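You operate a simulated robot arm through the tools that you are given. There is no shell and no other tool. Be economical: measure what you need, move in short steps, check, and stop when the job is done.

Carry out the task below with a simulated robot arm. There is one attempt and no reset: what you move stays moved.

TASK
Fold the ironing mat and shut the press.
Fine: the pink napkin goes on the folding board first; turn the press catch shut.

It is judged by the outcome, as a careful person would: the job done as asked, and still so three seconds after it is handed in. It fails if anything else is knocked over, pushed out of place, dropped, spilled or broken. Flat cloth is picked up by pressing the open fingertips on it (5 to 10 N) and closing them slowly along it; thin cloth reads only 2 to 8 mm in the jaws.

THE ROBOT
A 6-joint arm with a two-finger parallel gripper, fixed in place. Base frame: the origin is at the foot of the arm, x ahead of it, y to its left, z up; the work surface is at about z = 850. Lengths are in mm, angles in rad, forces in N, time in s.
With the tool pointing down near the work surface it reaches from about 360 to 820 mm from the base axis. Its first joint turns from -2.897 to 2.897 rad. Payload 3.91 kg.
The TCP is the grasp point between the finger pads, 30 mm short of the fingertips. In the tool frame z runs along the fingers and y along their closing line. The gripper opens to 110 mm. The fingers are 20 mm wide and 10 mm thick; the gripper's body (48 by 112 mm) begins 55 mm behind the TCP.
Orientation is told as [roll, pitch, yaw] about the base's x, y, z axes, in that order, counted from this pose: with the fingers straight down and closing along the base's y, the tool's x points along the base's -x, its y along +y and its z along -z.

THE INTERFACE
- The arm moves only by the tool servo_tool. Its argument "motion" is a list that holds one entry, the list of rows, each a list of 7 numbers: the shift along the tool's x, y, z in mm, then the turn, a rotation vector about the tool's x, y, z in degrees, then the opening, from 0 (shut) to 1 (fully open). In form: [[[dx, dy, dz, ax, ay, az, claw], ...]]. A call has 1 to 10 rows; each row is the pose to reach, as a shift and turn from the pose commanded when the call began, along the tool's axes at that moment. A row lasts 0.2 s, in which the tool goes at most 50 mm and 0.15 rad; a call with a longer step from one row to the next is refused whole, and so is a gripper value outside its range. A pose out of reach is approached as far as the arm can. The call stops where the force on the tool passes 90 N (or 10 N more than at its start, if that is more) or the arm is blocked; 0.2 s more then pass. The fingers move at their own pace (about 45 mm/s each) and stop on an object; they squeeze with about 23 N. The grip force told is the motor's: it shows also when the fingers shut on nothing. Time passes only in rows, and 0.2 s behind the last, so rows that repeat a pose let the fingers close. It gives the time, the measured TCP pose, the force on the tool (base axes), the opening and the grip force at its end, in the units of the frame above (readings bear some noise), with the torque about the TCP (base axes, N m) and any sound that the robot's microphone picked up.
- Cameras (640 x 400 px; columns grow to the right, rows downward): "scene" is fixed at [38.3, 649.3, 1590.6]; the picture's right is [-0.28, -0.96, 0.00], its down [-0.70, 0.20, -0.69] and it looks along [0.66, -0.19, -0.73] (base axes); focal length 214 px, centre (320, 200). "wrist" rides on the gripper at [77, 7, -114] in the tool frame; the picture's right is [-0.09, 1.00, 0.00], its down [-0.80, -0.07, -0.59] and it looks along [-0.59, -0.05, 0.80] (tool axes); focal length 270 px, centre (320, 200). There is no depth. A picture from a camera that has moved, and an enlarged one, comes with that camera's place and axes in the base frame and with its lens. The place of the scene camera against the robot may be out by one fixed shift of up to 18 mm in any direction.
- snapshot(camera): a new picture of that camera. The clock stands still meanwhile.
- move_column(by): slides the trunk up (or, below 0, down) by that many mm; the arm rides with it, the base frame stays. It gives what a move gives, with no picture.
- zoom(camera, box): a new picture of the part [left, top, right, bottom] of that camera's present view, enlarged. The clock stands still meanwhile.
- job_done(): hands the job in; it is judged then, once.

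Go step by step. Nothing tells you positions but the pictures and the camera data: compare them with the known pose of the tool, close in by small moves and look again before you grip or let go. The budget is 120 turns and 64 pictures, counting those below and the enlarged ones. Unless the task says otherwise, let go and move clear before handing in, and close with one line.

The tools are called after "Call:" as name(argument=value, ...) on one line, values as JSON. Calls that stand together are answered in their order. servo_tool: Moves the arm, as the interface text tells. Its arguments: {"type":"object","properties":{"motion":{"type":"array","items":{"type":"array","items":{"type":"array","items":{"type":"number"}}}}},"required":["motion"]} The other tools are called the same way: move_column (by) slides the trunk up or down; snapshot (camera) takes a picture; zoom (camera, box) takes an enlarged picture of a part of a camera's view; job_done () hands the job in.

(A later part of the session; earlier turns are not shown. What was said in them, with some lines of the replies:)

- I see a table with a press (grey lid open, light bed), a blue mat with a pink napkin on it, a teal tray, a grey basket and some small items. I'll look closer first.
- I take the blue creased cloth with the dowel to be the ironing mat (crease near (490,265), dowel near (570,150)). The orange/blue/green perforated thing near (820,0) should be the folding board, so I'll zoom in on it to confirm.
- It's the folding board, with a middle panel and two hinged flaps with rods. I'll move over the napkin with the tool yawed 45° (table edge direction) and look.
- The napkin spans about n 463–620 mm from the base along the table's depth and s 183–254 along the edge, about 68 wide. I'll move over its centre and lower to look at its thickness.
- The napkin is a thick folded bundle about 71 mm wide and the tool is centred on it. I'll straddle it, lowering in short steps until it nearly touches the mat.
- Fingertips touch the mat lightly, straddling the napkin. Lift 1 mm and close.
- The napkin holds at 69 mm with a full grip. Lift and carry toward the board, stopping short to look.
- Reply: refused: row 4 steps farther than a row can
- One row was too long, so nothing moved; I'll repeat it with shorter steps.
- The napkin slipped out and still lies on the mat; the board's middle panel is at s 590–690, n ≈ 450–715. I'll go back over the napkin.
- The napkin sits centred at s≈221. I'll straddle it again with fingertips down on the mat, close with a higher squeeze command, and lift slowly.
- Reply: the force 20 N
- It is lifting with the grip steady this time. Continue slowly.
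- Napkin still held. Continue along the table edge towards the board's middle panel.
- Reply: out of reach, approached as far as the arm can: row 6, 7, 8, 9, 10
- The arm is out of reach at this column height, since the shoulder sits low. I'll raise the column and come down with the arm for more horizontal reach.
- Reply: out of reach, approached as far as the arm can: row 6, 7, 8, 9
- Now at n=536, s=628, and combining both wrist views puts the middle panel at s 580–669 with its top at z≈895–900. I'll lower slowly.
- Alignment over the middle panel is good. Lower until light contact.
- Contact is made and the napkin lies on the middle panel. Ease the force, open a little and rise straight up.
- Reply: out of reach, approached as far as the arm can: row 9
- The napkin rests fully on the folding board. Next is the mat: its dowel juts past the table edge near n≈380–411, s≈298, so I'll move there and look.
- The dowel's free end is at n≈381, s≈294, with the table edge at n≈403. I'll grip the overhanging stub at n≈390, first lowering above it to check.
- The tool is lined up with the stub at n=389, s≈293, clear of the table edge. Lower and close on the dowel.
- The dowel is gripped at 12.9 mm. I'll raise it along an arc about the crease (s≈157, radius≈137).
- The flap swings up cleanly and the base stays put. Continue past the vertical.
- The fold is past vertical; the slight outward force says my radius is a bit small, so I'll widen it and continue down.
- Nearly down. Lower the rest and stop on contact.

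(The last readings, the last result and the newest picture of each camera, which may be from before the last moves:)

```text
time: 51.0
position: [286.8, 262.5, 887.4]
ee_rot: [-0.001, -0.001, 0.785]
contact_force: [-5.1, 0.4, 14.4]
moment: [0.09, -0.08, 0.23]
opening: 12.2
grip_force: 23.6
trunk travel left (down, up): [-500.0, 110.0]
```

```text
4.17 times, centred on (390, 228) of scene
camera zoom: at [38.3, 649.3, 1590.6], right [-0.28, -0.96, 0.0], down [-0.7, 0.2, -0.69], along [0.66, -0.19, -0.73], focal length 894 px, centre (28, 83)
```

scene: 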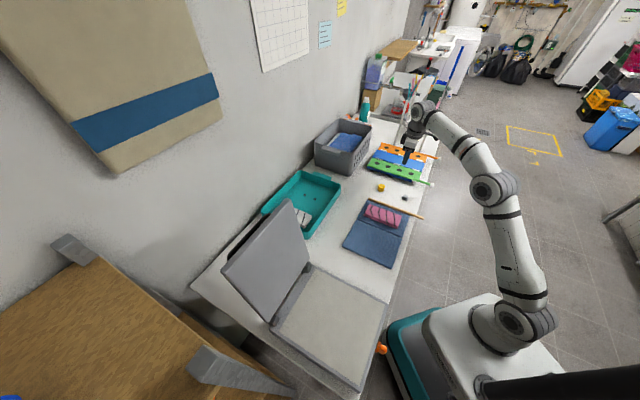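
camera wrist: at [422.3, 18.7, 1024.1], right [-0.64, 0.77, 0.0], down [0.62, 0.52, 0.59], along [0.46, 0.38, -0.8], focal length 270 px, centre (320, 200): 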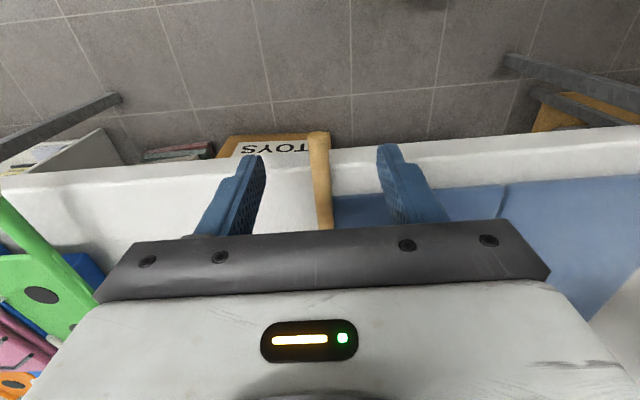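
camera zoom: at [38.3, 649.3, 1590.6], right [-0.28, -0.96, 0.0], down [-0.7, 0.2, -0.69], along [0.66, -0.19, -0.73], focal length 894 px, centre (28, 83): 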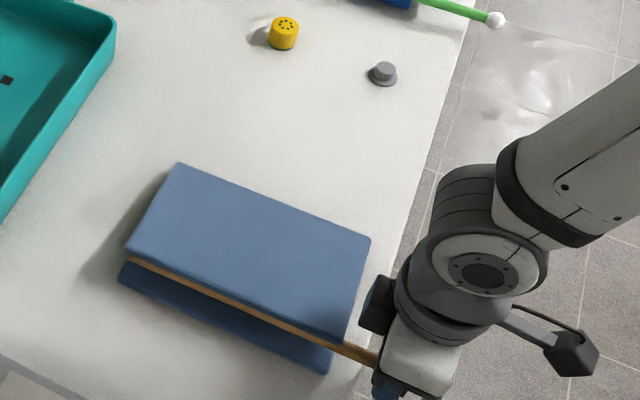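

The dowel now rests on the base half, so the fold is complete. Release gently and rise.

Call:
servo_tool(motion=[[[0, 0, -2, 0, 0, 0, 0], [0, 0, -2, 0, 0, 0, 0.2], [0, 0, -2, 0, 0, 0, 0.4], [0, 0, -2, 0, 0, 0, 0.5], [0, 0, -2, 0, 0, 0, 0.5], [0, 0, -20, 0, 0, 0, 0.5], [0, 0, -50, 0, 0, 0, 0.5], [0, 0, -90, 0, 0, 0, 0.5], [0, 0, -130, 0, 0, 0, 0.5]]])

Call:
snapshot(camera="scene")

Call:
zoom(camera="scene", box=[330, 200, 430, 280])

```text
time: 53.0
position: [284.4, 264.0, 1014.7]
ee_rot: [-0.001, 0.001, 0.786]
contact_force: [-0.3, 0.1, 0.0]
moment: [0.0, 0.01, 0.02]
opening: 54.9
grip_force: 0.0
trunk travel left (down, up): [-500.0, 110.0]
```

```text
26 pictures are left
```

scene: 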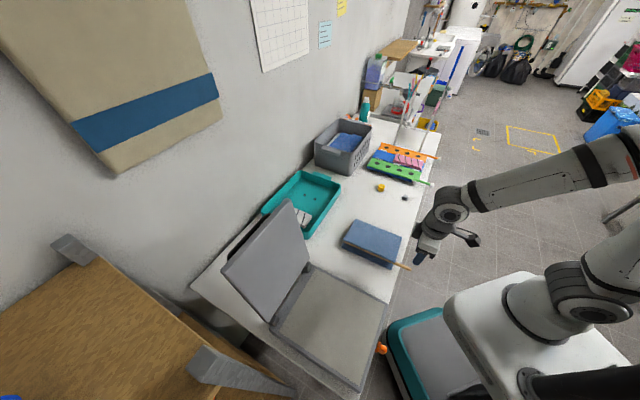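

```text
5.00 times, centred on (380, 240) of scene
camera zoom: at [38.3, 649.3, 1590.6], right [-0.28, -0.96, 0.0], down [-0.7, 0.2, -0.69], along [0.66, -0.19, -0.73], focal length 1072 px, centre (20, 0)
```

zoom: 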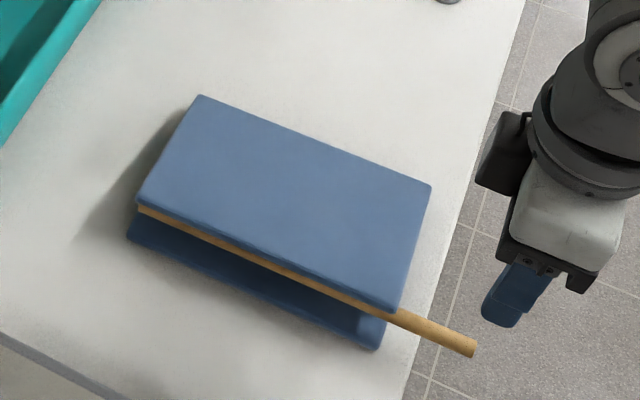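

The mat is folded and stays folded. Now the press: I take the lid to stand nearly upright, hinge at n≈725, top edge at z≈1200, s from −371 to −142, so I'll rise and turn the tool to get a close view of its edge.

Call:
servo_tool(motion=[[[0, 0, -45, 0, 0, -4.5, 0.6], [0, 0, -90, 0, 0, -9, 0.6], [-20, 20, -125, 0, 0, -13.5, 0.6], [-40, 40, -155, 0, 0, -18, 0.6], [-60, 63, -185, 0, 0, -22.5, 0.6], [-80, 86, -210, 0, 0, -27, 0.6], [-103, 110, -230, 0, 0, -31.5, 0.6], [-126, 134, -250, 0, 0, -36, 0.6], [-150, 158, -265, 0, 0, -40.5, 0.6], [-170, 180, -270, 0, 0, -45, 0.6]]])

Call:
servo_tool(motion=[[[0, 0, 0, 0, 0, -8, 1], [0, 0, 0, 0, 0, -16, 1], [0, 0, 0, 0, 0, -24, 1], [0, 0, 0, 0, 0, -32, 1], [0, 0, 0, 0, 0, -40, 1], [0, 0, 0, 0, 0, -45, 1], [0, 0, 0, 0, 0, -45, 1]]])

Call:
snapshot(camera="wrist")

```text
time: 55.1
position: [280.2, 509.0, 1287.1]
ee_rot: [0.003, 0.002, 1.572]
contact_force: [-0.3, -0.7, -0.2]
moment: [-0.02, -0.01, 0.03]
opening: 65.9
grip_force: 0.1
trunk travel left (down, up): [-500.0, 110.0]
```

```text
time: 56.8
position: [280.4, 509.8, 1286.7]
ee_rot: [-0.001, 0.001, 2.358]
contact_force: [-0.5, -0.7, -0.3]
moment: [-0.01, -0.01, -0.01]
opening: 109.9
grip_force: 0.2
trunk travel left (down, up): [-500.0, 110.0]
```

```text
24 pictures are left
camera wrist: at [330.2, 451.0, 1401.3], right [-0.77, -0.64, 0.0], down [-0.52, 0.62, 0.59], along [-0.38, 0.46, -0.8], focal length 270 px, centre (320, 200)
```

wrist: 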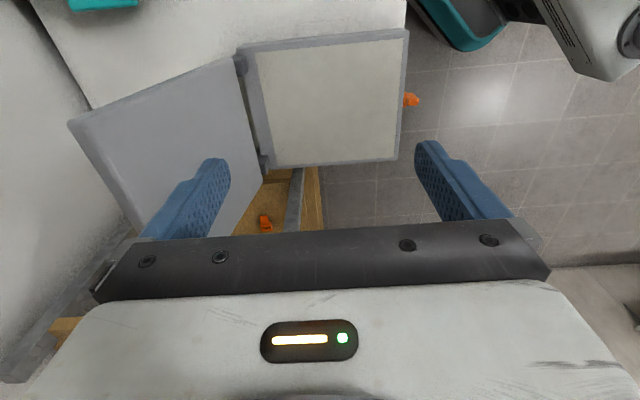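

The bed spans n 420–690, s −368 to −136, the hinge is at n≈697, and the lid's top edge is near n≈747, z≈1195. I'll raise the column for reach, then move above the lid's top edge to straddle it.

Call:
move_column(by=105)

Call:
servo_tool(motion=[[[0, 0, 20, 0, 0, 0, 1], [0, 0, 50, 0, 0, 0, 1], [0, 0, 85, 0, 0, 0, 1], [0, -30, 105, 0, 0, 0, 1], [0, -65, 115, 0, 0, 0, 1], [0, -100, 115, 0, 0, 0, 1], [0, -135, 115, 0, 0, 0, 1], [0, -165, 115, 0, 0, 0, 1], [0, -185, 115, 0, 0, 0, 1], [0, -185, 115, 0, 0, 0, 1]]])

Call:
snapshot(camera="wrist")

Call:
zoom(camera="scene", box=[180, 100, 400, 280])

```text
time: 58.1
position: [281.0, 510.3, 1391.8]
ee_rot: [0.0, 0.0, 2.358]
contact_force: [-0.3, 0.2, -1.1]
moment: [-0.02, -0.02, 0.01]
opening: 110.4
grip_force: 0.1
trunk travel left (down, up): [-605.0, 5.0]
```

```text
time: 60.3
position: [404.8, 627.9, 1268.9]
ee_rot: [0.002, 0.001, 2.357]
contact_force: [0.0, 0.1, 0.3]
moment: [0.0, 0.05, 0.02]
opening: 109.8
grip_force: 0.0
out of reach, approached as far as the arm can: row 9, 10
trunk travel left (down, up): [-605.0, 5.0]
```

```text
23 pictures are left
camera wrist: at [454.8, 567.9, 1382.8], right [-0.77, -0.64, 0.0], down [-0.52, 0.62, 0.59], along [-0.38, 0.45, -0.8], focal length 270 px, centre (320, 200)
```

wrist: 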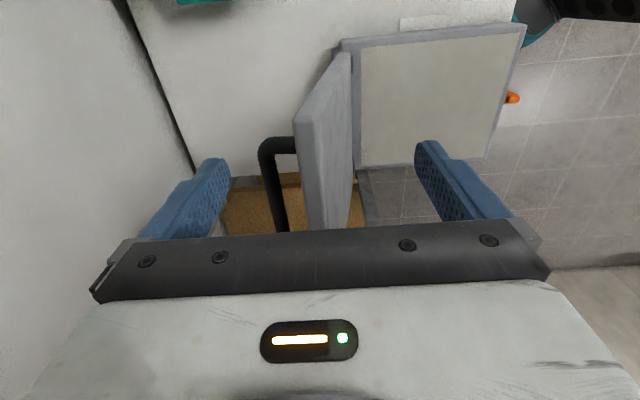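

```text
2.22 times, centred on (290, 190) of scene
camera zoom: at [38.3, 649.3, 1590.6], right [-0.28, -0.96, 0.0], down [-0.7, 0.2, -0.69], along [0.66, -0.19, -0.73], focal length 477 px, centre (387, 222)
```

zoom: 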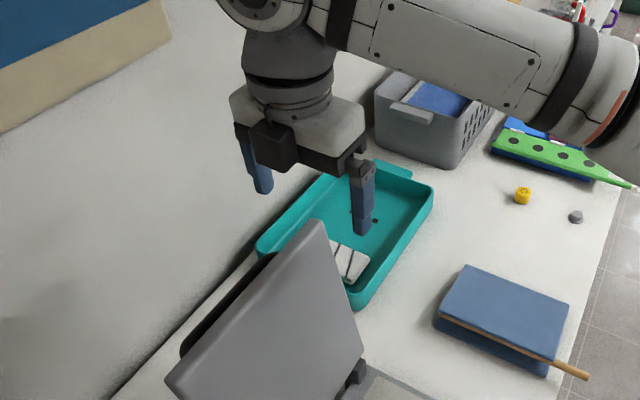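

The lid is about 25 mm thick, with its top edge at n≈725–747 and a black handle behind it. I'll lower at s≈−158 (clear of the handle) with the fingers half open, one on each side of the lid.

Call:
servo_tool(motion=[[[0, -2, 10, 0, 0, 0, 0.65], [0, -5, 25, 0, 0, 0, 0.65], [0, -7, 40, 0, 0, 0, 0.65], [0, -7, 40, 0, 0, 0, 0.65]]])

Call:
snapshot(camera="wrist")

```text
time: 61.3
position: [410.5, 630.8, 1230.3]
ee_rot: [-0.001, -0.001, 2.355]
contact_force: [0.1, -0.4, -0.2]
moment: [0.01, 0.01, 0.0]
opening: 71.6
grip_force: 0.0
trunk travel left (down, up): [-605.0, 5.0]
```

```text
21 pictures are left
camera wrist: at [459.7, 572.1, 1344.0], right [-0.77, -0.64, 0.0], down [-0.52, 0.62, 0.59], along [-0.38, 0.46, -0.8], focal length 270 px, centre (320, 200)
```

wrist: 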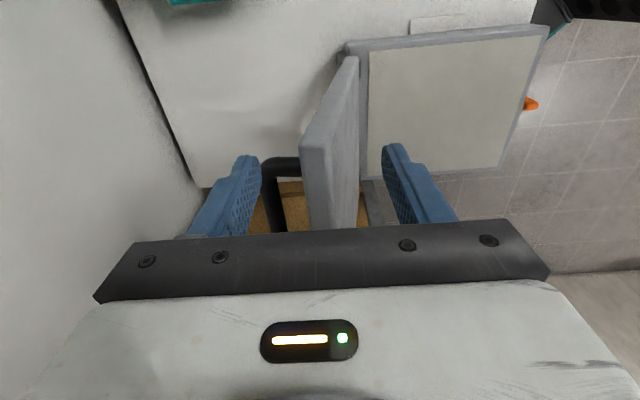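

Lid is centred between the fingers. Lower further over it.

Call:
servo_tool(motion=[[[2, 0, 12, 0, 0, 0, 0.6], [3, 0, 24, 0, 0, 0, 0.55], [3, 0, 36, 0, 0, 0, 0.5], [3, 0, 45, 0, 0, 0, 0.5], [3, 0, 45, 0, 0, 0, 0.5]]])

Call:
snapshot(camera="wrist")

```text
time: 62.5
position: [411.2, 628.1, 1186.0]
ee_rot: [0.0, 0.0, 2.357]
contact_force: [0.1, -0.1, 0.1]
moment: [-0.01, -0.01, -0.01]
opening: 55.0
grip_force: 0.0
trunk travel left (down, up): [-605.0, 5.0]
```

```text
20 pictures are left
camera wrist: at [460.6, 569.6, 1299.3], right [-0.77, -0.64, 0.0], down [-0.52, 0.62, 0.59], along [-0.38, 0.46, -0.8], focal length 270 px, centre (320, 200)
```

wrist: 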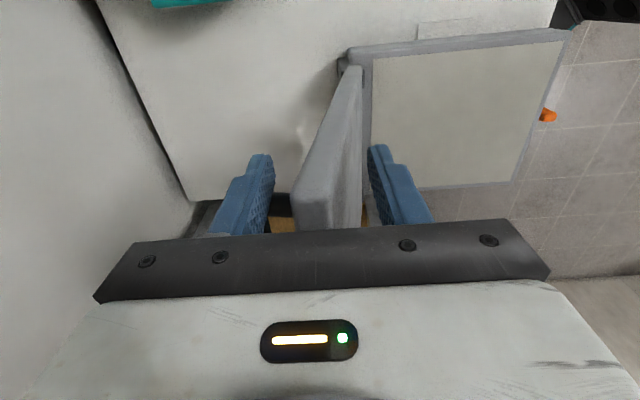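

The lid's top edge is caged between the fingers. I'll swing it forward along an arc about the hinge while tilting the tool with it.

Call:
servo_tool(motion=[[[0, 14, -1.5, 0, 0, 0, 0.4], [0, 28, -2.4, 0, 0, 0, 0.4], [0, 43, -2.4, 1, 0, 0, 0.4], [0, 58, -1.9, 4, 0, 0, 0.4], [0, 73, 0, 7, 0, 0, 0.4], [0, 87, 1.7, 10, 0, 0, 0.4], [0, 102, 5, 13, 0, 0, 0.4], [0, 116, 8.4, 16, 0, 0, 0.4]]])

Call:
zoom(camera="scene", box=[160, 100, 420, 400])

Call:
snapshot(camera="wrist")

```text
time: 64.3
position: [328.9, 546.4, 1177.5]
ee_rot: [-0.278, 0.001, 2.356]
contact_force: [-0.2, 0.4, 0.0]
moment: [-0.01, 0.02, 0.0]
opening: 43.9
grip_force: 0.0
trunk travel left (down, up): [-605.0, 5.0]
```

```text
1.33 times, centred on (290, 250) of scene
camera zoom: at [38.3, 649.3, 1590.6], right [-0.28, -0.96, 0.0], down [-0.7, 0.2, -0.69], along [0.66, -0.19, -0.73], focal length 286 px, centre (360, 133)
```

zoom: 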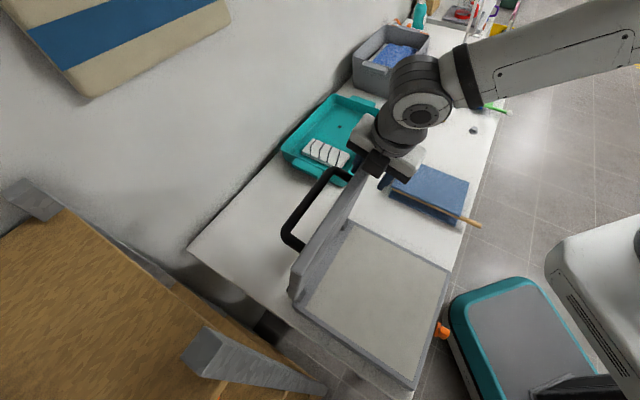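

```text
18 pictures are left
camera wrist: at [356.4, 465.6, 1285.5], right [-0.74, -0.61, -0.28], down [-0.63, 0.5, 0.59], along [-0.23, 0.61, -0.76], focal length 270 px, centre (320, 200)
```

wrist: 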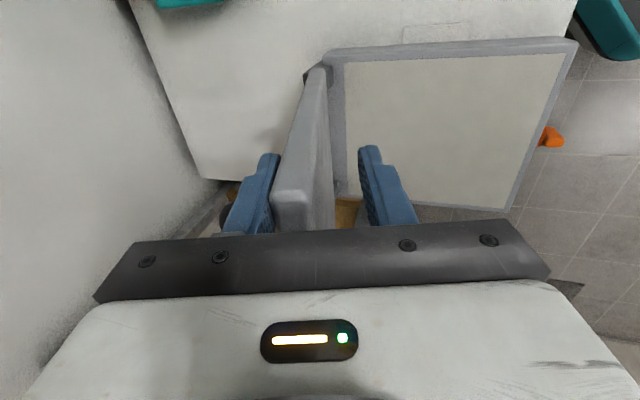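

The lid follows the back finger, with some hinge friction. Continue the arc by another 32°.

Call:
servo_tool(motion=[[[0, 19.8, 0.7, 4, 0, 0, 0.4], [0, 39.5, 2.8, 8, 0, 0, 0.4], [0, 59, 6.2, 12, 0, 0, 0.4], [0, 78.2, 11, 16, 0, 0, 0.4], [0, 97, 17.1, 20, 0, 0, 0.4], [0, 115.4, 24.5, 24, 0, 0, 0.4], [0, 133.1, 33.2, 28, 0, 0, 0.4], [0, 150.3, 43.1, 32, 0, 0, 0.4]]])

Call:
zoom(camera="scene", box=[160, 100, 420, 400])

Call:
snapshot(camera="wrist")

```text
time: 66.1
position: [235.6, 452.7, 1092.5]
ee_rot: [-0.838, -0.001, 2.358]
contact_force: [0.2, 0.1, 0.3]
moment: [-0.01, -0.02, 0.0]
opening: 43.7
grip_force: 0.1
trunk travel left (down, up): [-605.0, 5.0]
```

```text
1.33 times, centred on (290, 250) of scene
camera zoom: at [38.3, 649.3, 1590.6], right [-0.28, -0.96, 0.0], down [-0.7, 0.2, -0.69], along [0.66, -0.19, -0.73], focal length 286 px, centre (360, 133)
```

zoom: 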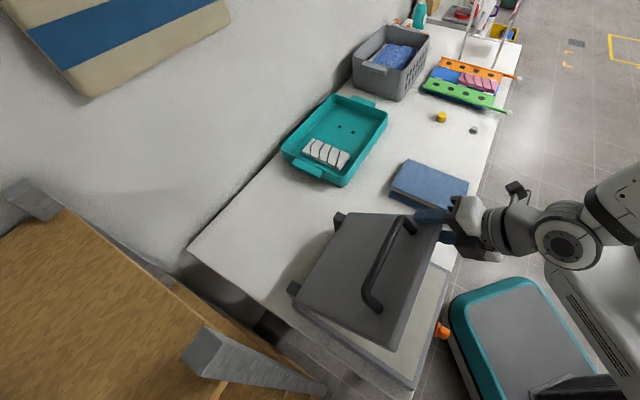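

```text
16 pictures are left
camera wrist: at [226.2, 335.3, 1165.5], right [-0.53, -0.41, -0.74], down [-0.85, 0.29, 0.45], along [0.03, 0.87, -0.5], focal length 270 px, centre (320, 200)
```

wrist: 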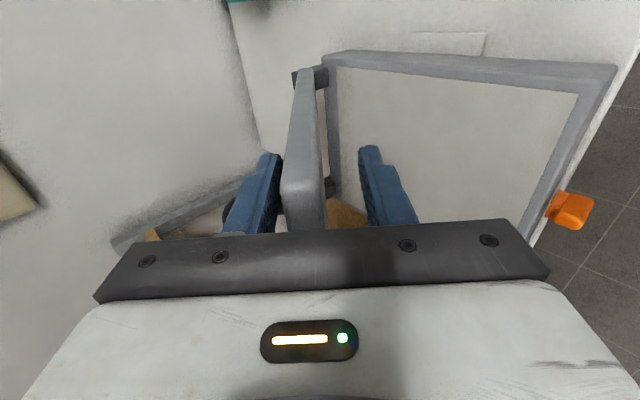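

The lid is about half down and hinge friction holds it. I'll swing another 16°.

Call:
servo_tool(motion=[[[0, 19.8, 0.7, 4, 0, 0, 0.4], [0, 39.5, 2.8, 8, 0, 0, 0.4], [0, 59, 6.2, 12, 0, 0, 0.4], [0, 78.2, 11, 16, 0, 0, 0.4], [0, 78.2, 11, 16, 0, 0, 0.6], [0, 78.2, 11, 16, 0, 0, 0.6]]])

Call:
snapshot(camera="wrist")

```text
time: 67.5
position: [203.1, 423.0, 1029.2]
ee_rot: [-1.117, 0.0, 2.356]
contact_force: [0.3, 0.1, 0.2]
moment: [0.02, 0.0, 0.01]
opening: 66.0
grip_force: 0.0
trunk travel left (down, up): [-605.0, 5.0]
```

```text
15 pictures are left
camera wrist: at [183.2, 292.9, 1072.9], right [-0.37, -0.25, -0.9], down [-0.92, 0.21, 0.32], along [0.11, 0.95, -0.31], focal length 270 px, centre (320, 200)
```

wrist: 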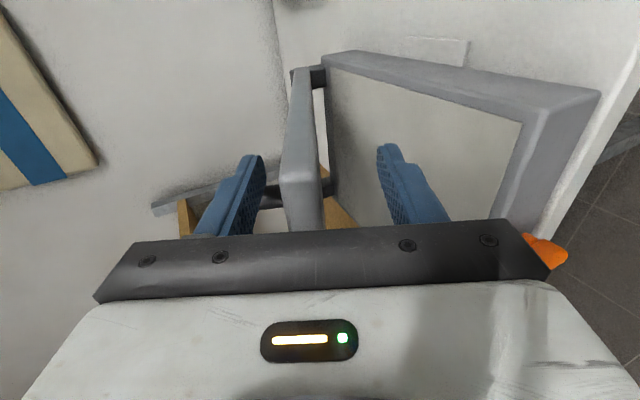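

The lid stays put with the fingers open, so the hinge holds by friction. I'll slide the fingers out sideways (+s), rise, and turn the tool back down to push the lid from above.

Call:
servo_tool(motion=[[[12, 0, 0, 0, 0, 0, 0.6], [30, 0, 0, 0, 0, 0, 0.6], [55, 0, 0, 0, 0, 0, 0.6], [60, -30, -20, 0, 0, 0, 0.6], [60, -65, -40, -6, 0, 0, 0.4], [60, -100, -60, -14, 0, 0, 0.2], [60, -125, -85, -22, 0, 0, 0], [60, -140, -105, -30, 0, 0, 0], [60, -150, -115, -38, 0, 0, 0], [60, -150, -115, -38, 0, 0, 0]]])

Call:
zoom(camera="scene", box=[160, 100, 420, 400])

```text
time: 69.7
position: [218.1, 352.8, 1216.4]
ee_rot: [-0.455, -0.002, 2.355]
contact_force: [-0.9, -0.4, 0.2]
moment: [0.0, 0.01, 0.01]
opening: 0.0
grip_force: 23.0
out of reach, approached as far as the arm can: row 1, 2, 3, 4, 5, 6
trunk travel left (down, up): [-605.0, 5.0]
```

```text
1.33 times, centred on (290, 250) of scene
camera zoom: at [38.3, 649.3, 1590.6], right [-0.28, -0.96, 0.0], down [-0.7, 0.2, -0.69], along [0.66, -0.19, -0.73], focal length 286 px, centre (360, 133)
```

zoom: 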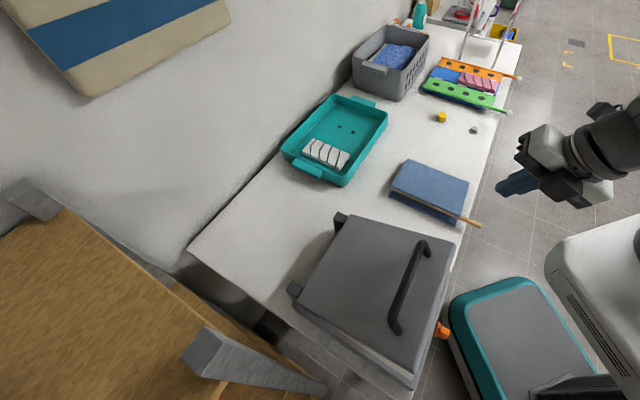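

The lid has come down to roughly 20° open. Straighten the tool, then push the lid from above at its middle.

Call:
servo_tool(motion=[[[0, 0, 0, -6, 0, 0, 0], [0, 0, 0, -13, 0, 0, 0], [0, 0, 0, -20, 0, 0, 0], [0, 0, 0, -26, 0, 0, 0], [0, 0, 0, -26, 0, 0, 0]]])

Call:
snapshot(camera="wrist")

```text
time: 70.9
position: [219.3, 353.2, 1214.1]
ee_rot: [0.002, -0.001, 2.356]
contact_force: [-0.2, 0.5, -0.6]
moment: [0.02, 0.01, -0.01]
opening: 0.0
grip_force: 23.3
trunk travel left (down, up): [-605.0, 5.0]
```

```text
13 pictures are left
camera wrist: at [267.9, 294.4, 1328.4], right [-0.77, -0.64, 0.0], down [-0.52, 0.62, 0.59], along [-0.38, 0.46, -0.8], focal length 270 px, centre (320, 200)
```

wrist: 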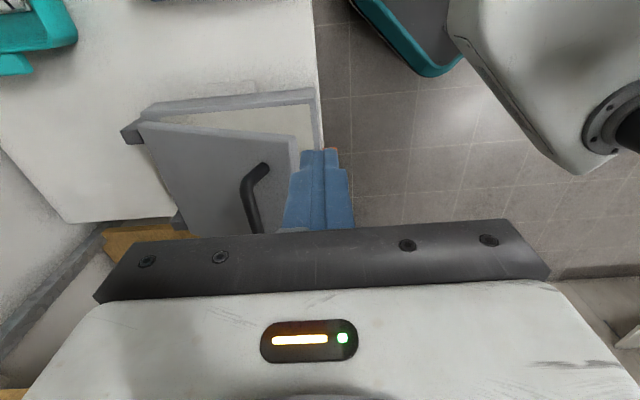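

The lid stands about 28° open with the front edge at z≈1044. I'll move over (n 550, s −250) and push down gradually.

Call:
servo_tool(motion=[[[-30, -28, 0, 0, 0, 0, 0], [-60, -56, 0, 0, 0, 0, 0], [-90, -84, 0, 0, 0, 0, 0], [-120, -112, 0, 0, 0, 0, 0], [-155, -145, 0, 0, 0, 0, 0], [-155, -145, 40, 0, 0, 0, 0], [-155, -145, 80, 0, 0, 0, 0], [-155, -145, 120, 0, 0, 0, 0], [-155, -145, 140, 0, 0, 0, 0], [-155, -145, 150, 0, 0, 0, 0]]])

Call:
servo_tool(motion=[[[0, 0, 8, 0, 0, 0, 0], [0, 0, 16, 0, 0, 0, 0], [0, 0, 24, 0, 0, 0, 0], [0, 0, 32, 0, 0, 0, 0], [0, 0, 40, 0, 0, 0, 0], [0, 0, 48, 0, 0, 0, 0], [0, 0, 56, 0, 0, 0, 0]]])

```text
time: 73.1
position: [212.3, 565.8, 1061.3]
ee_rot: [0.0, -0.001, 2.356]
contact_force: [-0.2, 0.4, 0.1]
moment: [0.01, 0.03, 0.03]
opening: 0.1
grip_force: 23.0
trunk travel left (down, up): [-605.0, 5.0]
```

```text
time: 74.7
position: [211.3, 566.0, 1008.2]
ee_rot: [0.001, 0.002, 2.356]
contact_force: [0.0, -0.7, -0.3]
moment: [0.03, 0.01, 0.04]
opening: 0.0
grip_force: 23.6
trunk travel left (down, up): [-605.0, 5.0]
```

Call:
zoom(camera="scene", box=[160, 180, 420, 400])

```text
1.82 times, centred on (290, 290) of scene
camera zoom: at [38.3, 649.3, 1590.6], right [-0.28, -0.96, 0.0], down [-0.7, 0.2, -0.69], along [0.66, -0.19, -0.73], focal length 390 px, centre (374, 36)
```

zoom: 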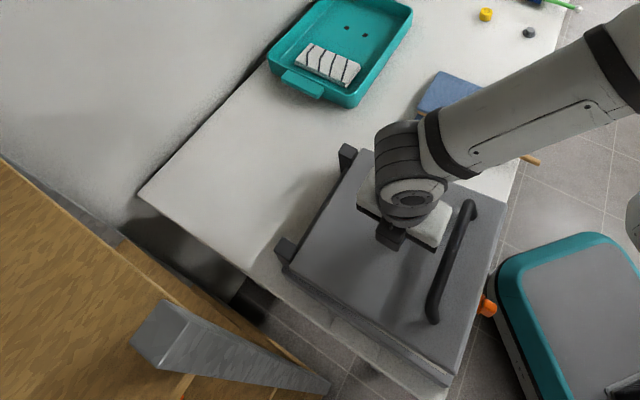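

The lid is yielding with little resistance. Keep pushing down slowly until firm contact.

Call:
servo_tool(motion=[[[0, 0, 8, 0, 0, 0, 0], [0, 0, 16, 0, 0, 0, 0], [0, 0, 24, 0, 0, 0, 0], [0, 0, 32, 0, 0, 0, 0], [0, 0, 40, 0, 0, 0, 0], [0, 0, 48, 0, 0, 0, 0]]])

```text
time: 76.1
position: [211.9, 564.4, 970.6]
ee_rot: [-0.016, -0.009, 2.355]
contact_force: [0.1, -4.2, 73.3]
moment: [-0.66, -0.29, -0.07]
opening: 0.2
grip_force: 23.0
trunk travel left (down, up): [-605.0, 5.0]
```

Firm contact at lid top z≈940: the lid is down. Rise and look at it and the catch.

Call:
servo_tool(motion=[[[0, 0, -12, 0, 0, 0, 0], [0, 0, -40, 0, 0, 0, 0], [0, 0, -80, 0, 0, 0, 0], [0, 40, -110, 0, 0, 0, 0], [0, 80, -120, 0, 0, 0, 0], [0, 125, -120, 0, 0, 0, 0.3], [0, 170, -120, 0, 0, 0, 0.4], [0, 200, -120, 0, 0, 0, 0.4], [0, 200, -120, 0, 0, 0, 0.4]]])

Call:
snapshot(camera="wrist")

Call:
zoom(camera="scene", box=[260, 270, 410, 400])

```text
time: 78.1
position: [72.0, 423.0, 1076.2]
ee_rot: [0.0, -0.001, 2.356]
contact_force: [0.1, -0.3, 0.4]
moment: [0.01, -0.01, 0.0]
opening: 44.0
grip_force: 0.1
trunk travel left (down, up): [-605.0, 5.0]
```

```text
11 pictures are left
camera wrist: at [120.3, 364.5, 1191.7], right [-0.77, -0.64, 0.0], down [-0.52, 0.62, 0.59], along [-0.38, 0.46, -0.8], focal length 270 px, centre (320, 200)
```

wrist: 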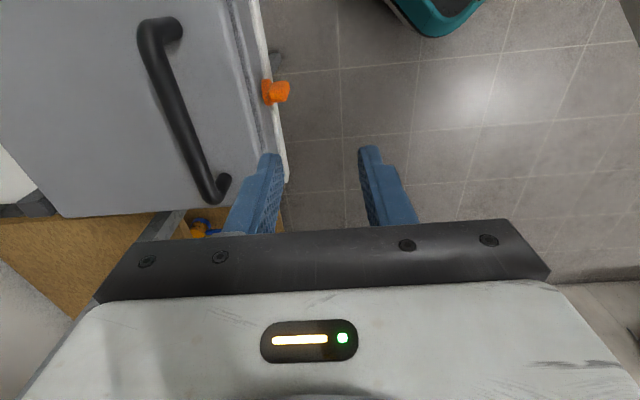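

```text
3.08 times, centred on (335, 335) of scene
camera zoom: at [38.3, 649.3, 1590.6], right [-0.28, -0.96, 0.0], down [-0.7, 0.2, -0.69], along [0.66, -0.19, -0.73], focal length 660 px, centre (274, -215)
```

zoom: 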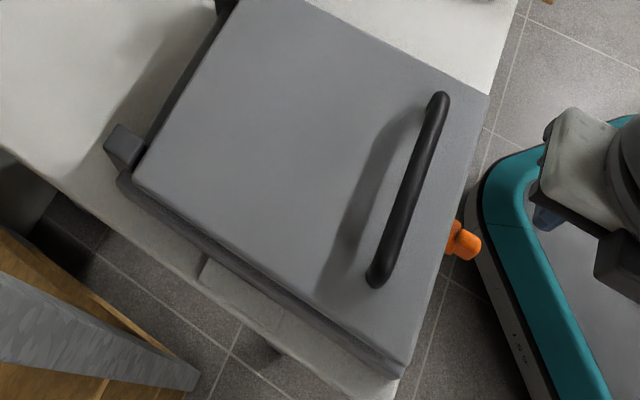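

The lid is down. Now a close look at the orange catch.

Call:
zoom(camera="wrist", box=[235, 60, 315, 130])

```text
5.71 times, centred on (275, 95) of wrist
camera zoom: at [120.3, 364.5, 1191.7], right [-0.77, -0.64, 0.0], down [-0.52, 0.62, 0.59], along [-0.38, 0.46, -0.8], focal length 1544 px, centre (577, 800)
```

zoom: 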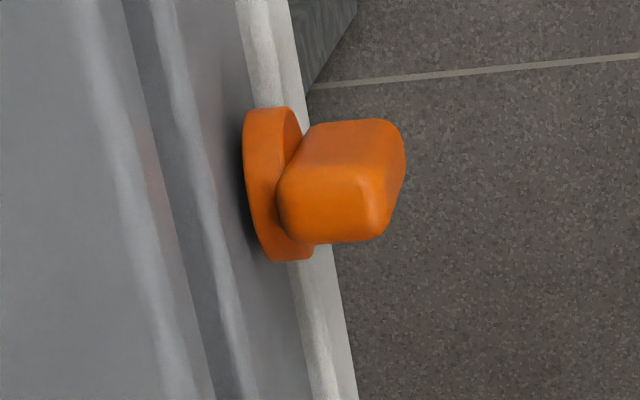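

The catch is an orange disc at n≈410, s≈−254, z≈871 on the press front, with a grip protruding to n≈387. I'll zoom from the scene camera to see which way its bar lies.

Call:
zoom(camera="scene", box=[350, 325, 400, 360])

```text
11.43 times, centred on (375, 342) of scene
camera zoom: at [38.3, 649.3, 1590.6], right [-0.28, -0.96, 0.0], down [-0.7, 0.2, -0.69], along [0.66, -0.19, -0.73], focal length 2451 px, centre (-309, -1429)
```

zoom: 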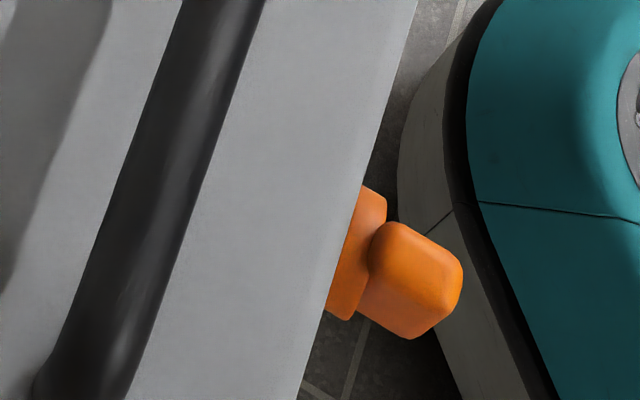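

The bar direction isn't clear, so I need a front view. I'll turn the tool back to yaw 45° and then tilt it so the wrist camera looks at the press front.

Call:
servo_tool(motion=[[[0, 0, 0, 0, 0, 8, 0.8], [0, 0, 0, 0, 0, 16, 0.8], [0, 0, 0, 0, 0, 24, 0.8], [0, 0, 0, 0, 0, 32, 0.8], [0, 0, 0, 0, 0, 40, 0.8], [0, 0, 0, 0, 0, 48, 0.8], [0, 0, 0, 0, 0, 56, 0.8], [0, 0, 0, 0, 0, 64, 0.8], [0, 0, 0, 0, 0, 72, 0.8], [0, 0, 0, 0, 0, 80, 0.8]]])

Call:
servo_tool(motion=[[[0, 0, 0, 0, 0, 6, 0.8], [0, 0, 0, 0, 0, 10, 0.8], [0, 0, 0, 0, 0, 10, 0.8]]])

Call:
servo_tool(motion=[[[5, 0, 30, 0, -6, 0, 0.8], [10, 0, 65, 0, -12, 0, 0.8], [15, 0, 100, 0, -18, 0, 0.8], [20, 0, 135, 0, -24, 0, 0.8], [20, 0, 165, 0, -30, 0, 0.8], [20, 0, 165, 0, -30, 0, 0.8]]])

Call:
snapshot(camera="wrist")

```text
time: 80.3
position: [71.1, 424.2, 1079.2]
ee_rot: [-0.001, -0.001, 0.959]
contact_force: [-0.7, -0.1, 0.1]
moment: [0.0, -0.01, 0.01]
opening: 87.8
grip_force: 0.0
trunk travel left (down, up): [-605.0, 5.0]
```

```text
time: 81.1
position: [70.7, 424.4, 1080.9]
ee_rot: [-0.001, 0.0, 0.786]
contact_force: [-0.2, -0.1, 0.3]
moment: [0.02, 0.03, -0.01]
opening: 88.0
grip_force: 0.1
trunk travel left (down, up): [-605.0, 5.0]
```

```text
time: 82.5
position: [55.5, 411.5, 916.2]
ee_rot: [-0.005, -0.521, 0.788]
contact_force: [0.3, 0.2, 0.1]
moment: [0.01, -0.02, 0.02]
opening: 87.7
grip_force: 0.1
out of reach, approached as far as the arm can: row 5, 6
trunk travel left (down, up): [-605.0, 5.0]
```

```text
7 pictures are left
camera wrist: at [-37.2, 329.3, 977.3], right [-0.65, 0.76, 0.04], down [0.33, 0.24, 0.91], along [0.68, 0.61, -0.4], focal length 270 px, centre (320, 200)
```

wrist: 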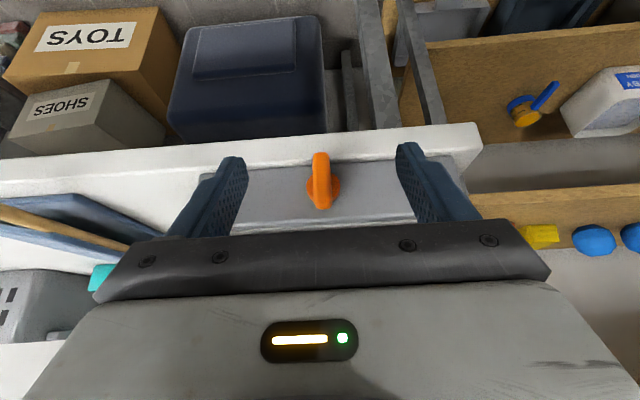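

From the front the grip looks like a narrow bar. One zoom to see its orientation properly.

Call:
zoom(camera="wrist", box=[280, 140, 360, 220])

```text
5.00 times, centred on (320, 180) of wrist
camera zoom: at [-37.2, 329.3, 977.3], right [-0.65, 0.76, 0.04], down [0.33, 0.24, 0.91], along [0.68, 0.61, -0.4], focal length 1351 px, centre (320, 300)
```

zoom: 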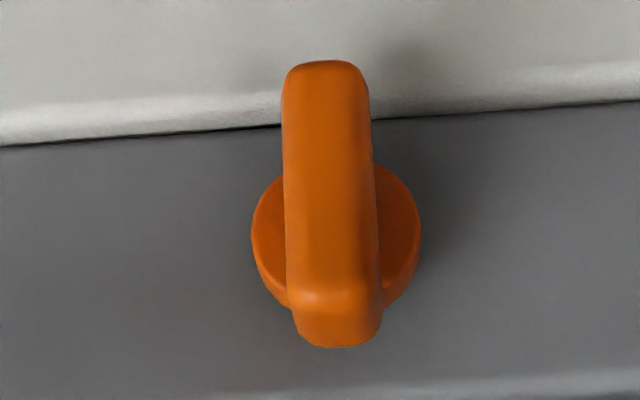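

The catch bar is vertical (z≈857–898, centre z≈877, s≈−252, about 14 mm thick) across its disc, so it needs a quarter turn. To approach horizontally I need a lower shoulder, so I'll raise the tool and lower the column in stages.

Call:
servo_tool(motion=[[[-20, 0, -34.6, 0, 0, 0, 0.8], [-40, 0, -69.2, 0, 0, 0, 0.8], [-60, 0, -103.8, 0, 0, 0, 0.7], [-80, 0, -138.4, 0, 0, 0, 0.6], [-100, 0, -173, 0, 0, 0, 0.5], [-115, 0, -200, 0, 0, 0, 0.5], [-125, 0, -216.5, 0, 0, 0, 0.5]]])

Call:
move_column(by=-230)

```text
time: 84.1
position: [57.0, 413.4, 1165.8]
ee_rot: [0.001, -0.523, 0.784]
contact_force: [0.4, -0.9, -0.5]
moment: [0.02, 0.02, 0.0]
opening: 55.0
grip_force: 0.0
trunk travel left (down, up): [-605.0, 5.0]
```

```text
time: 86.5
position: [57.5, 413.1, 936.6]
ee_rot: [0.0, -0.524, 0.786]
contact_force: [-0.8, 0.3, 1.0]
moment: [0.0, 0.0, -0.01]
opening: 54.8
grip_force: 0.0
trunk travel left (down, up): [-375.0, 235.0]
```

Call:
servo_tool(motion=[[[-20, 0, -34.6, 0, 0, 0, 0.5], [-40, 0, -69.2, 0, 0, 0, 0.5], [-60, 0, -103.8, 0, 0, 0, 0.5], [-80, 0, -138.4, 0, 0, 0, 0.5], [-100, 0, -173, 0, 0, 0, 0.5], [-110, 0, -190.5, 0, 0, 0, 0.5]]])

Call:
move_column(by=-200)

```text
time: 87.9
position: [60.0, 411.0, 1152.8]
ee_rot: [-0.011, -0.517, 0.788]
contact_force: [0.4, 0.9, 0.2]
moment: [0.0, -0.02, 0.03]
opening: 55.0
grip_force: 0.0
trunk travel left (down, up): [-375.0, 235.0]
```

```text
time: 90.1
position: [57.6, 411.7, 952.1]
ee_rot: [-0.009, -0.517, 0.791]
contact_force: [0.9, 0.5, 0.3]
moment: [0.04, 0.02, 0.02]
opening: 55.3
grip_force: 0.1
trunk travel left (down, up): [-175.0, 435.0]
```

Column lowered. Now tilt the tool to horizontal, pointing at the press front, staying clear of it.

Call:
servo_tool(motion=[[[0, 0, 0, 0, -7.5, 0, 0.5], [0, 0, 0, 0, -15, 0, 0.5], [0, 0, 0, 0, -22.5, 0, 0.5], [0, 0, 0, 0, -30, 0, 0.5], [0, 0, 0, 0, -37.5, 0, 0.5], [0, 0, 0, 0, -45, 0, 0.5], [0, 0, 0, 0, -52.5, 0, 0.5], [0, 0, 0, 0, -60, 0, 0.5], [0, 0, 0, 0, -60, 0, 0.5]]])

```text
time: 92.3
position: [92.0, 413.0, 974.0]
ee_rot: [1.737, -1.521, -1.039]
contact_force: [-0.1, 0.3, -0.7]
moment: [0.01, -0.02, 0.0]
opening: 54.7
grip_force: 0.2
trunk travel left (down, up): [-175.0, 435.0]
stopped in row 9: the arm was blocked; the commanded pose is now the measured one
```

The arm was blocked near the end with some deviation. Let me look.

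Call:
snapshot(camera="scene")

```text
5 pictures are left
```

scene: 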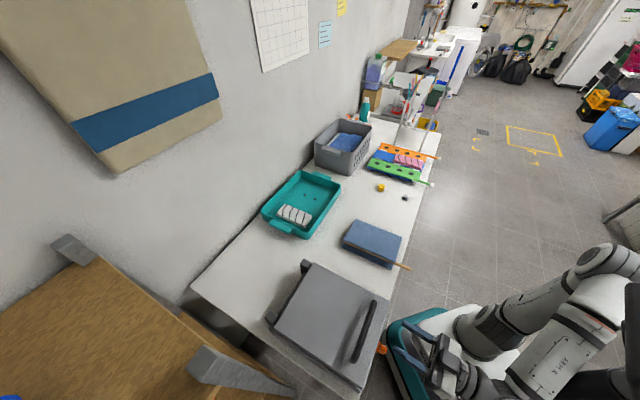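

The tool is horizontal and pointing at the press; it stopped 25 mm off target but touches nothing. I'll centre on s=−252 and then lower to the catch height with the fingers either side of the bar.

Call:
servo_tool(motion=[[[0, 8, 0, 0, 0, 0, 0.5], [0, 16, 0, 0, 0, 0, 0.5], [0, 25, 0, 0, 0, 0, 0.5], [15, 25, 0, 0, 0, 0, 0.5], [30, 25, 0, 0, 0, 0, 0.5], [45, 25, 0, 0, 0, 0, 0.5], [45, 25, 0, 0, 0, 0, 0.5]]])

```text
time: 93.9
position: [82.5, 429.0, 940.8]
ee_rot: [1.775, -1.489, -1.095]
contact_force: [-0.3, -0.3, -0.7]
moment: [-0.02, -0.02, 0.02]
opening: 55.1
grip_force: 0.1
trunk travel left (down, up): [-175.0, 435.0]
```

It's tracking with some lag. I'll do the remaining lowering with the column instead, after a small centring move.

Call:
servo_tool(motion=[[[0, 4, 0, 0, 0, 0, 0.5], [0, 7, 0, 0, 0, 0, 0.5], [0, 7, 0, 0, 0, 0, 0.5], [0, 7, 0, 0, 0, 0, 0.5]]])

```text
time: 94.9
position: [81.4, 432.3, 939.4]
ee_rot: [1.798, -1.501, -1.119]
contact_force: [0.2, 0.3, 0.5]
moment: [0.02, -0.01, 0.02]
opening: 55.0
grip_force: 0.1
trunk travel left (down, up): [-175.0, 435.0]
```

Call:
move_column(by=-62)

Call:
zoom(camera="scene", box=[330, 310, 450, 400])

```text
time: 95.9
position: [81.3, 432.6, 875.2]
ee_rot: [1.773, -1.5, -1.094]
contact_force: [0.3, 0.0, 0.1]
moment: [0.01, -0.02, 0.01]
opening: 55.1
grip_force: 0.1
trunk travel left (down, up): [-113.0, 497.0]
```

```text
4.44 times, centred on (390, 355) of scene
camera zoom: at [38.3, 649.3, 1590.6], right [-0.28, -0.96, 0.0], down [-0.7, 0.2, -0.69], along [0.66, -0.19, -0.73], focal length 953 px, centre (9, -489)
```

zoom: 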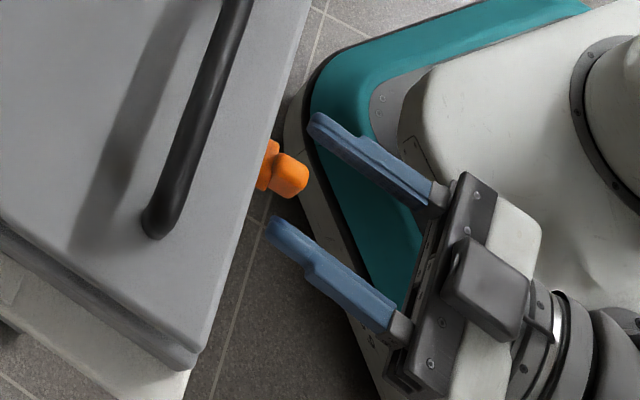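

The fingers straddle the catch nicely. Advance 12 mm and close on the bar.

Call:
servo_tool(motion=[[[0, 1, 4, 0, 0, 0, 0.5], [0, 2, 8, 0, 0, 0, 0.5], [0, 2, 12, 0, 0, 0, 0.5], [0, 2, 12, 0, 0, 0, 0.5], [0, 2, 12, 0, 0, 0, 0.35], [0, 2, 12, 0, 0, 0, 0.2], [0, 2, 12, 0, 0, 0, 0.05], [0, 2, 12, 0, 0, 0, 0], [0, 2, 12, 0, 0, 0, 0]]])

```text
time: 97.9
position: [78.9, 442.3, 869.5]
ee_rot: [1.741, -1.517, -1.042]
contact_force: [27.3, -36.8, 5.0]
moment: [0.09, 0.49, -0.77]
opening: 24.0
grip_force: 22.5
trunk travel left (down, up): [-113.0, 497.0]
```

The +s finger touches first (tool about 5 mm too far to −s). Shift toward +s to centre while closing.

Call:
servo_tool(motion=[[[0, -2, 0, 0, 0, 0, 0], [0, -4, 0, 0, 0, 0, 0], [0, -6, 0, 0, 0, 0, 0], [0, -6, 0, 0, 0, 0, 0], [0, -6, 0, 0, 0, 0, 0]]])

```text
time: 99.1
position: [80.9, 440.5, 868.5]
ee_rot: [1.749, -1.515, -1.049]
contact_force: [32.1, -36.4, 4.0]
moment: [0.3, 0.19, -0.52]
opening: 14.9
grip_force: 45.1
trunk travel left (down, up): [-113.0, 497.0]
```

Bar gripped at 14.9 mm, but there's still a side load; ease it a little more to +s.

Call:
servo_tool(motion=[[[0, -2, 0, 0, 0, 0, 0], [0, -4, 0, 0, 0, 0, 0], [0, -4, 0, 0, 0, 0, 0]]])

```text
time: 99.9
position: [81.3, 439.3, 869.4]
ee_rot: [1.768, -1.515, -1.06]
contact_force: [18.6, -9.2, 10.7]
moment: [0.33, -0.18, 0.21]
opening: 14.7
grip_force: 44.9
trunk travel left (down, up): [-113.0, 497.0]
```

Now test the turn: clockwise (seen from the front) by 16°, watching the torque.

Call:
servo_tool(motion=[[[0, 0.4, 0, 0, 0, 5, 0], [-0.1, 0.9, 0, 0, 0, 10, 0], [-0.2, 1.4, 0, 0, 0, 16, 0], [-0.2, 1.4, 0, 0, 0, 16, 0]]])

```text
time: 100.9
position: [80.2, 440.7, 868.9]
ee_rot: [1.602, -1.239, -0.892]
contact_force: [10.8, 8.9, 20.3]
moment: [-0.14, 0.07, 0.83]
opening: 14.9
grip_force: 44.9
trunk travel left (down, up): [-113.0, 497.0]
```

It turns freely. Continue by another 40°.

Call:
servo_tool(motion=[[[0, 0.7, 0, 0, 0, 8, 0], [-0.2, 1.4, 0, 0, 0, 16, 0], [-0.4, 2, 0, 0, 0, 24, 0], [-0.8, 2.6, 0, 0, 0, 32, 0], [-1.2, 3.2, 0, 0, 0, 40, 0], [-1.2, 3.2, 0, 0, 0, 40, 0]]])

```text
time: 101.9
position: [84.4, 439.1, 880.0]
ee_rot: [1.512, -0.807, -0.851]
contact_force: [11.3, 4.9, -22.2]
moment: [0.57, -0.5, -0.27]
opening: 15.0
grip_force: 44.9
out of reach, approached as far as the arm can: row 3, 4
trunk travel left (down, up): [-113.0, 497.0]
stopped in row 4: the force on the tool passed its limit at 107 N (the readings are from after the stop); the commanded pose is now the measured one
```

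Turned about 41° so far, stopped by a force from a reach limit. Check the picture.

Call:
zoom(camera="scene", box=[330, 310, 450, 400])

```text
4.44 times, centred on (390, 355) of scene
camera zoom: at [38.3, 649.3, 1590.6], right [-0.28, -0.96, 0.0], down [-0.7, 0.2, -0.69], along [0.66, -0.19, -0.73], focal length 953 px, centre (9, -489)
```

zoom: 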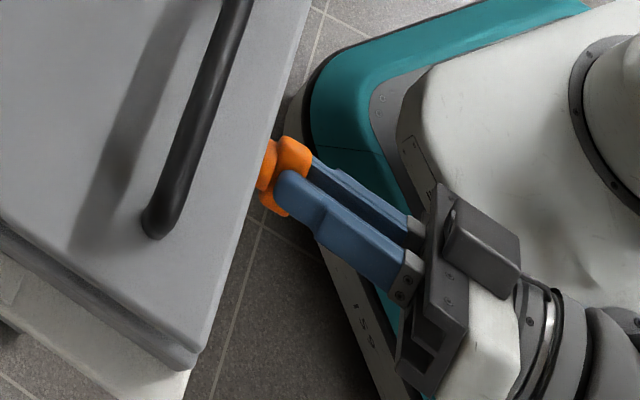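

The bar is at about 45° and following. Try small further increments.

Call:
servo_tool(motion=[[[0, 0, 0, 0, 0, 5, 0], [0, 0, 0, 0, 0, 10, 0], [0, 0, 0, 0, 0, 10, 0]]])

```text
time: 102.3
position: [85.9, 435.7, 885.9]
ee_rot: [1.475, -0.773, -0.842]
contact_force: [15.5, 6.9, -21.6]
moment: [0.17, -0.4, 0.02]
opening: 15.2
grip_force: 45.4
out of reach, approached as far as the arm can: row 1
trunk travel left (down, up): [-113.0, 497.0]
stopped in row 1: the force on the tool passed its limit at 114 N (the readings are from after the stop); the commanded pose is now the measured one
```

The arm is at its reach limit for further rotation. I'll release, back off, and then finish the turn by pressing down on the bar's raised right end using the column.

Call:
servo_tool(motion=[[[0, 0, 0, 0, 0, 0, 0.2], [0, 0, 0, 0, 0, 0, 0.35], [0, 0, 0, 0, 0, 0, 0.4], [0, 0, -8, 0, 0, 0, 0.4], [-2, 2, -16, 0, 0, 0, 0.4], [-3, 3, -25, 0, 0, 0, 0.4], [-3, 3, -28, 0, 0, 0, 0.4], [-3, 3, -28, 0, 0, 0, 0.4]]])

```text
time: 104.3
position: [92.3, 418.9, 885.9]
ee_rot: [1.475, -0.788, -0.92]
contact_force: [-0.3, 0.3, 0.4]
moment: [0.0, 0.0, 0.02]
opening: 44.0
grip_force: 0.1
trunk travel left (down, up): [-113.0, 497.0]
stopped in row 8: the arm was blocked; the commanded pose is now the measured one
```

The fingers still straddle the bar with one finger just above its raised end. I'll advance slightly, shift to +s, then lower the column so that finger presses the end down.

Call:
servo_tool(motion=[[[0, 0, 5, 0, 0, 0, 0.4], [0, 0, 10, 0, 0, 0, 0.4], [-4, -4, 10, 0, 0, 0, 0.4], [-8, -8, 10, 0, 0, 0, 0.4], [-8, -8, 10, 0, 0, 0, 0.4]]])

```text
time: 105.5
position: [105.1, 415.2, 885.9]
ee_rot: [1.477, -0.787, -0.917]
contact_force: [-1.1, 0.4, 1.5]
moment: [0.06, -0.06, 0.04]
opening: 44.7
grip_force: 1.2
trunk travel left (down, up): [-113.0, 497.0]
```

Call:
move_column(by=-10)

Call:
zoom(camera="scene", box=[350, 320, 410, 365])

```text
time: 106.0
position: [108.1, 412.3, 876.6]
ee_rot: [1.481, -0.785, -0.92]
contact_force: [4.0, -4.3, 16.9]
moment: [0.59, -0.13, -0.23]
opening: 47.5
grip_force: 3.5
trunk travel left (down, up): [-103.0, 507.0]
```

```text
8.89 times, centred on (380, 342) of scene
camera zoom: at [38.3, 649.3, 1590.6], right [-0.28, -0.96, 0.0], down [-0.7, 0.2, -0.69], along [0.66, -0.19, -0.73], focal length 1906 px, centre (-213, -1067)
```

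zoom: 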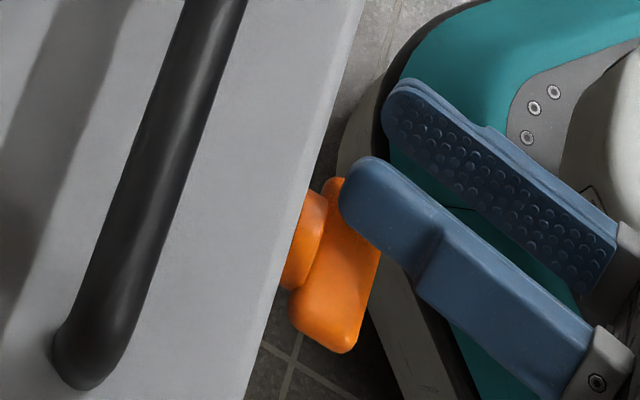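

The bar now lies close to horizontal. Press a few millimetres more and watch the force for the end stop.

Call:
move_column(by=-5)

```text
time: 106.6
position: [108.1, 413.5, 874.1]
ee_rot: [1.487, -0.781, -0.926]
contact_force: [13.2, -9.7, 43.4]
moment: [1.73, -0.32, -0.43]
opening: 53.9
grip_force: 10.2
trunk travel left (down, up): [-98.0, 512.0]
```

The force rose sharply with the finger at the height of a horizontal bar, so it's at its stop. Raise clear and check.

Call:
move_column(by=90)

Call:
zoom(camera="scene", box=[320, 300, 420, 375])

```text
time: 107.8
position: [106.3, 414.8, 960.5]
ee_rot: [1.476, -0.787, -0.914]
contact_force: [-0.8, -0.1, 0.9]
moment: [0.02, 0.0, -0.01]
opening: 44.2
grip_force: 0.1
trunk travel left (down, up): [-188.0, 422.0]
```

```text
5.33 times, centred on (370, 338) of scene
camera zoom: at [38.3, 649.3, 1590.6], right [-0.28, -0.96, 0.0], down [-0.7, 0.2, -0.69], along [0.66, -0.19, -0.73], focal length 1144 px, centre (53, -533)
```

zoom: 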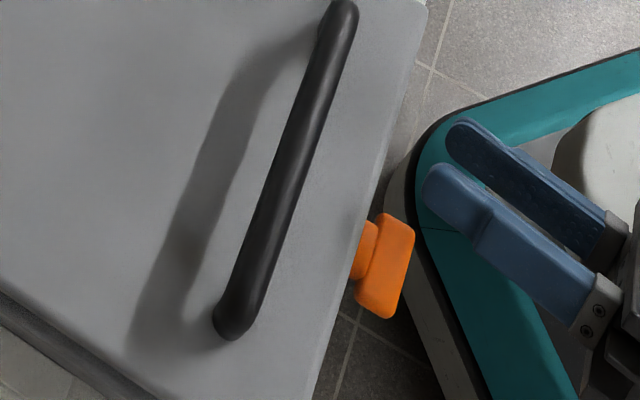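

The catch bar now lies horizontal across its disc, and the tool is clear of it. One last overall check.

Call:
snapshot(camera="scene")

```text
0 pictures are left
```

scene: 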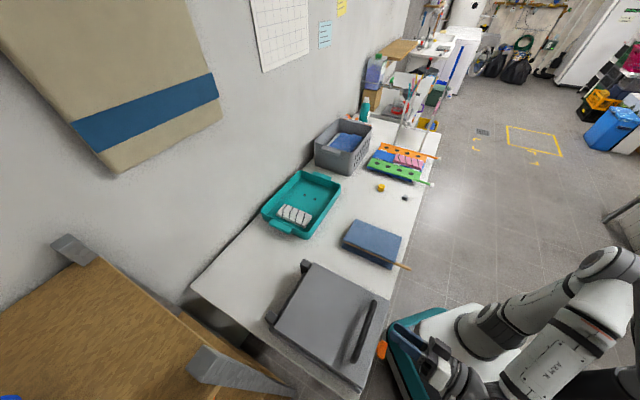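

The napkin is on the board, the mat is folded, the press is shut with its catch turned, and everything else is in place. Handing in.

Call:
job_done()

```text
The job is handed in.
```

The pink napkin is on the folding board, the ironing mat is folded, and the press is shut with its catch turned a quarter turn, until it stopped.
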